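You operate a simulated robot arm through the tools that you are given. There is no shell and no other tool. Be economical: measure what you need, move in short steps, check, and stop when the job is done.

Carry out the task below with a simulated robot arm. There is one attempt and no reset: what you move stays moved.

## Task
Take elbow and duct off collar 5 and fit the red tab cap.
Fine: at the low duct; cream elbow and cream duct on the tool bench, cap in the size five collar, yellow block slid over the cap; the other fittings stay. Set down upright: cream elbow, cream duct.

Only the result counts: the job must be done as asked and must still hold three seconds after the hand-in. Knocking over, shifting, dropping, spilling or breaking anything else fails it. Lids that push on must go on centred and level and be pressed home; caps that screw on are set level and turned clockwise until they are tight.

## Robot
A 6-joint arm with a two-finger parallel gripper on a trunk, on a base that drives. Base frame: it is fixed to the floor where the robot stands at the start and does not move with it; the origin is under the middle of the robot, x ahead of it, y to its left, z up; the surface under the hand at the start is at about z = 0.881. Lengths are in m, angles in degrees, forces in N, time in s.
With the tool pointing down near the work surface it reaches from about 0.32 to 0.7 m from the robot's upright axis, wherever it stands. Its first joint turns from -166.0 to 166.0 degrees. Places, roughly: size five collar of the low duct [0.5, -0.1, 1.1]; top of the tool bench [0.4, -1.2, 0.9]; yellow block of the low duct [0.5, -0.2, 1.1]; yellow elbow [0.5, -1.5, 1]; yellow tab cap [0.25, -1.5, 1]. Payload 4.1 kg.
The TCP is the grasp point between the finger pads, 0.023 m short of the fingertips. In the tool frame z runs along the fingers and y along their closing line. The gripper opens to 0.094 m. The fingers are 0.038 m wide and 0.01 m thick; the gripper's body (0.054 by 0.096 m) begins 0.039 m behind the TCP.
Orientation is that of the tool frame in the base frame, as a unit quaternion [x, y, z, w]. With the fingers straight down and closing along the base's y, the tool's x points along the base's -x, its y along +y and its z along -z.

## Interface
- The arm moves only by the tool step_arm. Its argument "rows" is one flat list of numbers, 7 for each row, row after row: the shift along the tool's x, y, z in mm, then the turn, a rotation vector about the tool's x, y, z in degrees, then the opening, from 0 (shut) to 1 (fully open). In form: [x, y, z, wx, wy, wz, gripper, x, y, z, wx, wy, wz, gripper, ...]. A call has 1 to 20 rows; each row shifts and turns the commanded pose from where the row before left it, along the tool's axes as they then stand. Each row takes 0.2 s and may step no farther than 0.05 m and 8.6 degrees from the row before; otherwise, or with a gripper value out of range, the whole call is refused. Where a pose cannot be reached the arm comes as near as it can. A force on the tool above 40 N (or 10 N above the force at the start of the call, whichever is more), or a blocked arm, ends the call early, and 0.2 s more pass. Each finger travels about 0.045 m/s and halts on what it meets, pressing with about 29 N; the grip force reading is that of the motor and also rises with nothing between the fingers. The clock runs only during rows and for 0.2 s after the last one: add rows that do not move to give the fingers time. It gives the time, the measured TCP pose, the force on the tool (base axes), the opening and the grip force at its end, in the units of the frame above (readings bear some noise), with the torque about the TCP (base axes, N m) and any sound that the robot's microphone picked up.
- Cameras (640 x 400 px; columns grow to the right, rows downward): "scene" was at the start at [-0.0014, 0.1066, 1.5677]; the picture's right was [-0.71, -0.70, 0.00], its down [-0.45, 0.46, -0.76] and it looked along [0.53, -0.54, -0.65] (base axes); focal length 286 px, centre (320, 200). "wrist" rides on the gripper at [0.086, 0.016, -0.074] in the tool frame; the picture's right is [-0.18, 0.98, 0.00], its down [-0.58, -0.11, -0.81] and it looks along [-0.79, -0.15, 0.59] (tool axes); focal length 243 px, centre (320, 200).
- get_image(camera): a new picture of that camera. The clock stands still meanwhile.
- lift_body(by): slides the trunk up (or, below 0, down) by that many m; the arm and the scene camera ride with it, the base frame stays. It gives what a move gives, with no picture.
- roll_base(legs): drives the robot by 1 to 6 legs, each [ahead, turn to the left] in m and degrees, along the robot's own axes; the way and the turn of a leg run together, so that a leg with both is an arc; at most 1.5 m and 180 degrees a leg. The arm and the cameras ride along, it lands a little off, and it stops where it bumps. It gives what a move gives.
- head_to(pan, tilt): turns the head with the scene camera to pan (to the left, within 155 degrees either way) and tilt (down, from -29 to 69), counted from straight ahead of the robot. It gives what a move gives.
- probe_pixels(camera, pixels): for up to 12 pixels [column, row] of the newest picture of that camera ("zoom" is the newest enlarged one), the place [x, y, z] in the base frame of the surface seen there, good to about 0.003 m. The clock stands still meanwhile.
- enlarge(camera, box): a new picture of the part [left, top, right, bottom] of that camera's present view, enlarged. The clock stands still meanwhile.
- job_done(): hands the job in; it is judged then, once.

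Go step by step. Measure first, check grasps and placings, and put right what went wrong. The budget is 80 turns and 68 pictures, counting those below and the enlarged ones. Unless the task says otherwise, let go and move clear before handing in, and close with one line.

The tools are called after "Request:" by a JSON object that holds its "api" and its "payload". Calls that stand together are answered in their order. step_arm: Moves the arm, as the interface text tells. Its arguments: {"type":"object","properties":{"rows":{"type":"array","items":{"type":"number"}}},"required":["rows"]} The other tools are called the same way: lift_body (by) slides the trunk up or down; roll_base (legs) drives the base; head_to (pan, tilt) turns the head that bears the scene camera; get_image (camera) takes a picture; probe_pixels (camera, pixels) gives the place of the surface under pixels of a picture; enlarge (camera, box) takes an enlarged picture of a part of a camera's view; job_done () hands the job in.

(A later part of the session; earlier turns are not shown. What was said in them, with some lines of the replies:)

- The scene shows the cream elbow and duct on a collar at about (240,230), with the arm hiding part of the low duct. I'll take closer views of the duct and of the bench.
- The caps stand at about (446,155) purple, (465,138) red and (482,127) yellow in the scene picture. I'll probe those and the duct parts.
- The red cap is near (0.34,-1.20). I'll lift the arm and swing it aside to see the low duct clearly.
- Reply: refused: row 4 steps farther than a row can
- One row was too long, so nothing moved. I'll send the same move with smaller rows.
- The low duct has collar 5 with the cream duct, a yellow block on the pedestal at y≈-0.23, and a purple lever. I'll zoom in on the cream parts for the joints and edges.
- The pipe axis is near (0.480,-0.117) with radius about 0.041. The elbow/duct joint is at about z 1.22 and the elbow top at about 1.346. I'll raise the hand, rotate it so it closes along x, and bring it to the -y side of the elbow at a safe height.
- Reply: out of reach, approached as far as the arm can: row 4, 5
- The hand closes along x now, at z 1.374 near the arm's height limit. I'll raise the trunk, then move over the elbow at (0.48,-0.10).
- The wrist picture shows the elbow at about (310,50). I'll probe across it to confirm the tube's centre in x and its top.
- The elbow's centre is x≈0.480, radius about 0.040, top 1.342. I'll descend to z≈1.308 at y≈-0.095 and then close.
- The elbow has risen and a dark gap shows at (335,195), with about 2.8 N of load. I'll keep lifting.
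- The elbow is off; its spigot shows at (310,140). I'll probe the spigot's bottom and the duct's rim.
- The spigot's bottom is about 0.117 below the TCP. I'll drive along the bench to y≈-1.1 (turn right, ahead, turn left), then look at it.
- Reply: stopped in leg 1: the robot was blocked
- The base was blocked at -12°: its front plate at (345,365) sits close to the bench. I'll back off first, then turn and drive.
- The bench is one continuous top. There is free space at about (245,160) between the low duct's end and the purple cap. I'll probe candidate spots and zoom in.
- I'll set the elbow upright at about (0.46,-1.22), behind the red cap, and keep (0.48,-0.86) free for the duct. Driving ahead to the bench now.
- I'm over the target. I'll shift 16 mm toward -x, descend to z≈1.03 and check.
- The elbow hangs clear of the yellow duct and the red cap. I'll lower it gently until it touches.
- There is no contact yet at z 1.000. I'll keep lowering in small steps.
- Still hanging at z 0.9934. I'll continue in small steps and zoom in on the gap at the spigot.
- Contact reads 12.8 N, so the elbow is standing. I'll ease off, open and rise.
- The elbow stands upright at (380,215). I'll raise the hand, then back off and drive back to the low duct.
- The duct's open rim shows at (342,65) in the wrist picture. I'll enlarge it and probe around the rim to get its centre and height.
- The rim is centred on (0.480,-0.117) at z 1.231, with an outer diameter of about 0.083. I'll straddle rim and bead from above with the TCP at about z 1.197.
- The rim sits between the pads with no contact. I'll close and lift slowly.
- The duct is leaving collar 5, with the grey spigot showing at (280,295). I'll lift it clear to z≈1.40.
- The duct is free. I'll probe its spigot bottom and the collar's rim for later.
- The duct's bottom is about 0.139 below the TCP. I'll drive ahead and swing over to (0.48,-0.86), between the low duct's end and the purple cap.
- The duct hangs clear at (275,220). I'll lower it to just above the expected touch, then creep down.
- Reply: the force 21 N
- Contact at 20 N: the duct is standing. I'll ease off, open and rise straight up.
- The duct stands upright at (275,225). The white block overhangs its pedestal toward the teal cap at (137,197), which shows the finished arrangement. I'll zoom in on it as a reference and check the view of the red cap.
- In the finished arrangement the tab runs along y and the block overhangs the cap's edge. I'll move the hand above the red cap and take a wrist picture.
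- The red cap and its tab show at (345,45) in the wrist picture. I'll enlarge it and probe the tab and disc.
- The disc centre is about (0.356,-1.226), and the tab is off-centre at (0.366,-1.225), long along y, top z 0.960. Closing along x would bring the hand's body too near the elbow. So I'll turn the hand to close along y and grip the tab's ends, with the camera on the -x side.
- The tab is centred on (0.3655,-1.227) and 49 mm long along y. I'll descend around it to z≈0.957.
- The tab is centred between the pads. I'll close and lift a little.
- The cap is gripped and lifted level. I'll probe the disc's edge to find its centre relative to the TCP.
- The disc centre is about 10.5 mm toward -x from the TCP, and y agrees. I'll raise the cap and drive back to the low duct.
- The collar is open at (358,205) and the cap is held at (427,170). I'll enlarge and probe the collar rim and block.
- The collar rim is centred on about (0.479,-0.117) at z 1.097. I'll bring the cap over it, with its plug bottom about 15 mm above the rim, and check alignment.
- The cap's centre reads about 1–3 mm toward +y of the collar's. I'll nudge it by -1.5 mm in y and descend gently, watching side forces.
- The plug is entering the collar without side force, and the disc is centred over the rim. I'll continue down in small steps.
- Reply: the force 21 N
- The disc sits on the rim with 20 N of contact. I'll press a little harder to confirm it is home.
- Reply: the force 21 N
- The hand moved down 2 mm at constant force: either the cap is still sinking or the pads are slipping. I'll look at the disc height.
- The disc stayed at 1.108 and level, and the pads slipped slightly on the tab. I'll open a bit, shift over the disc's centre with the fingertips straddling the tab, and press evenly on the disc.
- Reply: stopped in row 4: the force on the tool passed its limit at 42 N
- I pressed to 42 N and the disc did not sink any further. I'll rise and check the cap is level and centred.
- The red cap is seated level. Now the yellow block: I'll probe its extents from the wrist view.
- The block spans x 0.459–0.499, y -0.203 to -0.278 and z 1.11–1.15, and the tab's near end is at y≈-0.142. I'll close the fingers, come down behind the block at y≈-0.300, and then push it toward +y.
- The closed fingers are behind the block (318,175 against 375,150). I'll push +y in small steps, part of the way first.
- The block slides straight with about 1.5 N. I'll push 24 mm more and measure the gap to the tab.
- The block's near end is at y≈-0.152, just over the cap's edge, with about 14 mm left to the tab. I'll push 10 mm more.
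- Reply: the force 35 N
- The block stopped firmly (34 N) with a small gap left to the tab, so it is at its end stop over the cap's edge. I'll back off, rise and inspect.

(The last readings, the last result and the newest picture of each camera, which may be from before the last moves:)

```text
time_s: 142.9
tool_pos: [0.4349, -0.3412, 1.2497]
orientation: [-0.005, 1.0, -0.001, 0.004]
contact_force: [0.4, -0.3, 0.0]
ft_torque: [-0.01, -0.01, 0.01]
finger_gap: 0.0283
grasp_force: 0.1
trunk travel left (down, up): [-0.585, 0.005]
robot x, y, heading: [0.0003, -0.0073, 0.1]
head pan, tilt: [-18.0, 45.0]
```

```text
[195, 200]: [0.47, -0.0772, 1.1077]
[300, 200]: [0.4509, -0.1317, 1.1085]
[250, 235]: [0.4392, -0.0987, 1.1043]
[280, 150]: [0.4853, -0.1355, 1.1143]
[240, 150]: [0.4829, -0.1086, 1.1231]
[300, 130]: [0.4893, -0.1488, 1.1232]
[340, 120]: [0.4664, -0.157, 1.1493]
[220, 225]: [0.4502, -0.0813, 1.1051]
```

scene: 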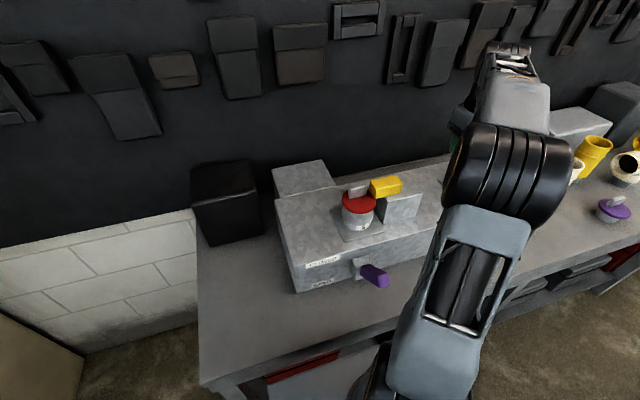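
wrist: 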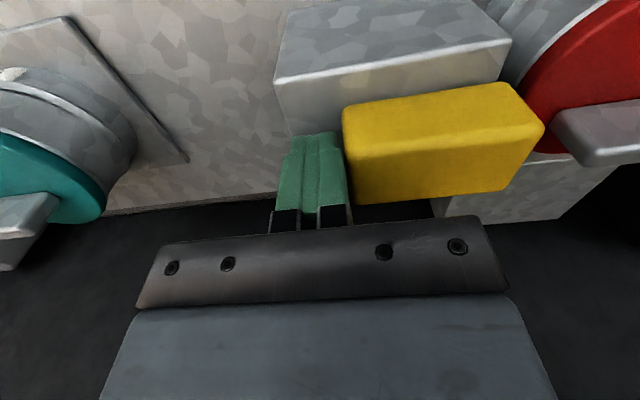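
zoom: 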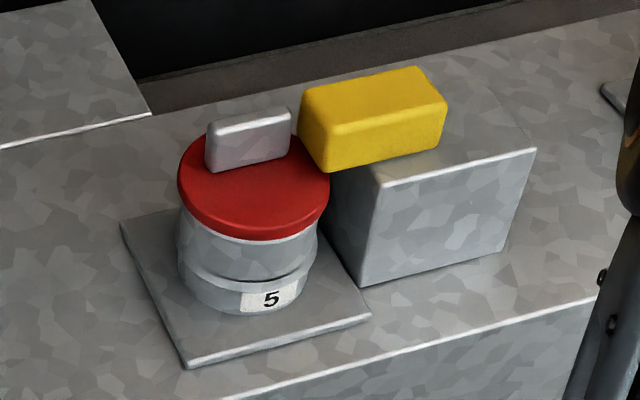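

The cap is level at z≈1.108 and the yellow block overhangs its edge. One last look along the bench at the elbow and duct before handing in.

Request:
{"api": "head_to", "payload": {"pan": -55, "tilt": 30}}

Request:
{"api": "get_image", "payload": {"camera": "scene"}}

```text
time_s: 144.0
tool_pos: [0.4348, -0.341, 1.251]
orientation: [-0.004, 1.0, -0.001, 0.003]
contact_force: [0.2, 0.0, 1.0]
ft_torque: [-0.03, -0.01, 0.02]
finger_gap: 0.0279
grasp_force: 0.0
trunk travel left (down, up): [-0.585, 0.005]
robot x, y, heading: [0.0012, -0.0067, 0.1]
head pan, tilt: [-55.0, 30.0]
```

```text
7 pictures are left
```

scene: 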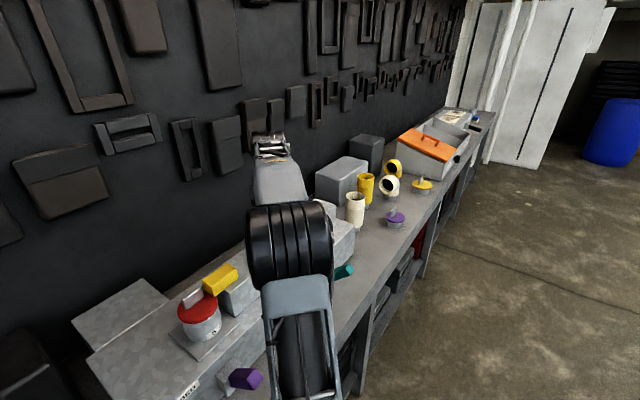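

The duct (355,210) and elbow (389,186) stand upright on the bench, the cap and block are in place, and the hand is clear. Handing in.

Request:
{"api": "job_done", "payload": {}}

```text
The job is handed in.
```

The job is handed in: the cream elbow and cream duct stand upright on the tool bench. The red tab cap is pressed level into collar 5, and the yellow block is slid to its stop over the cap's edge.
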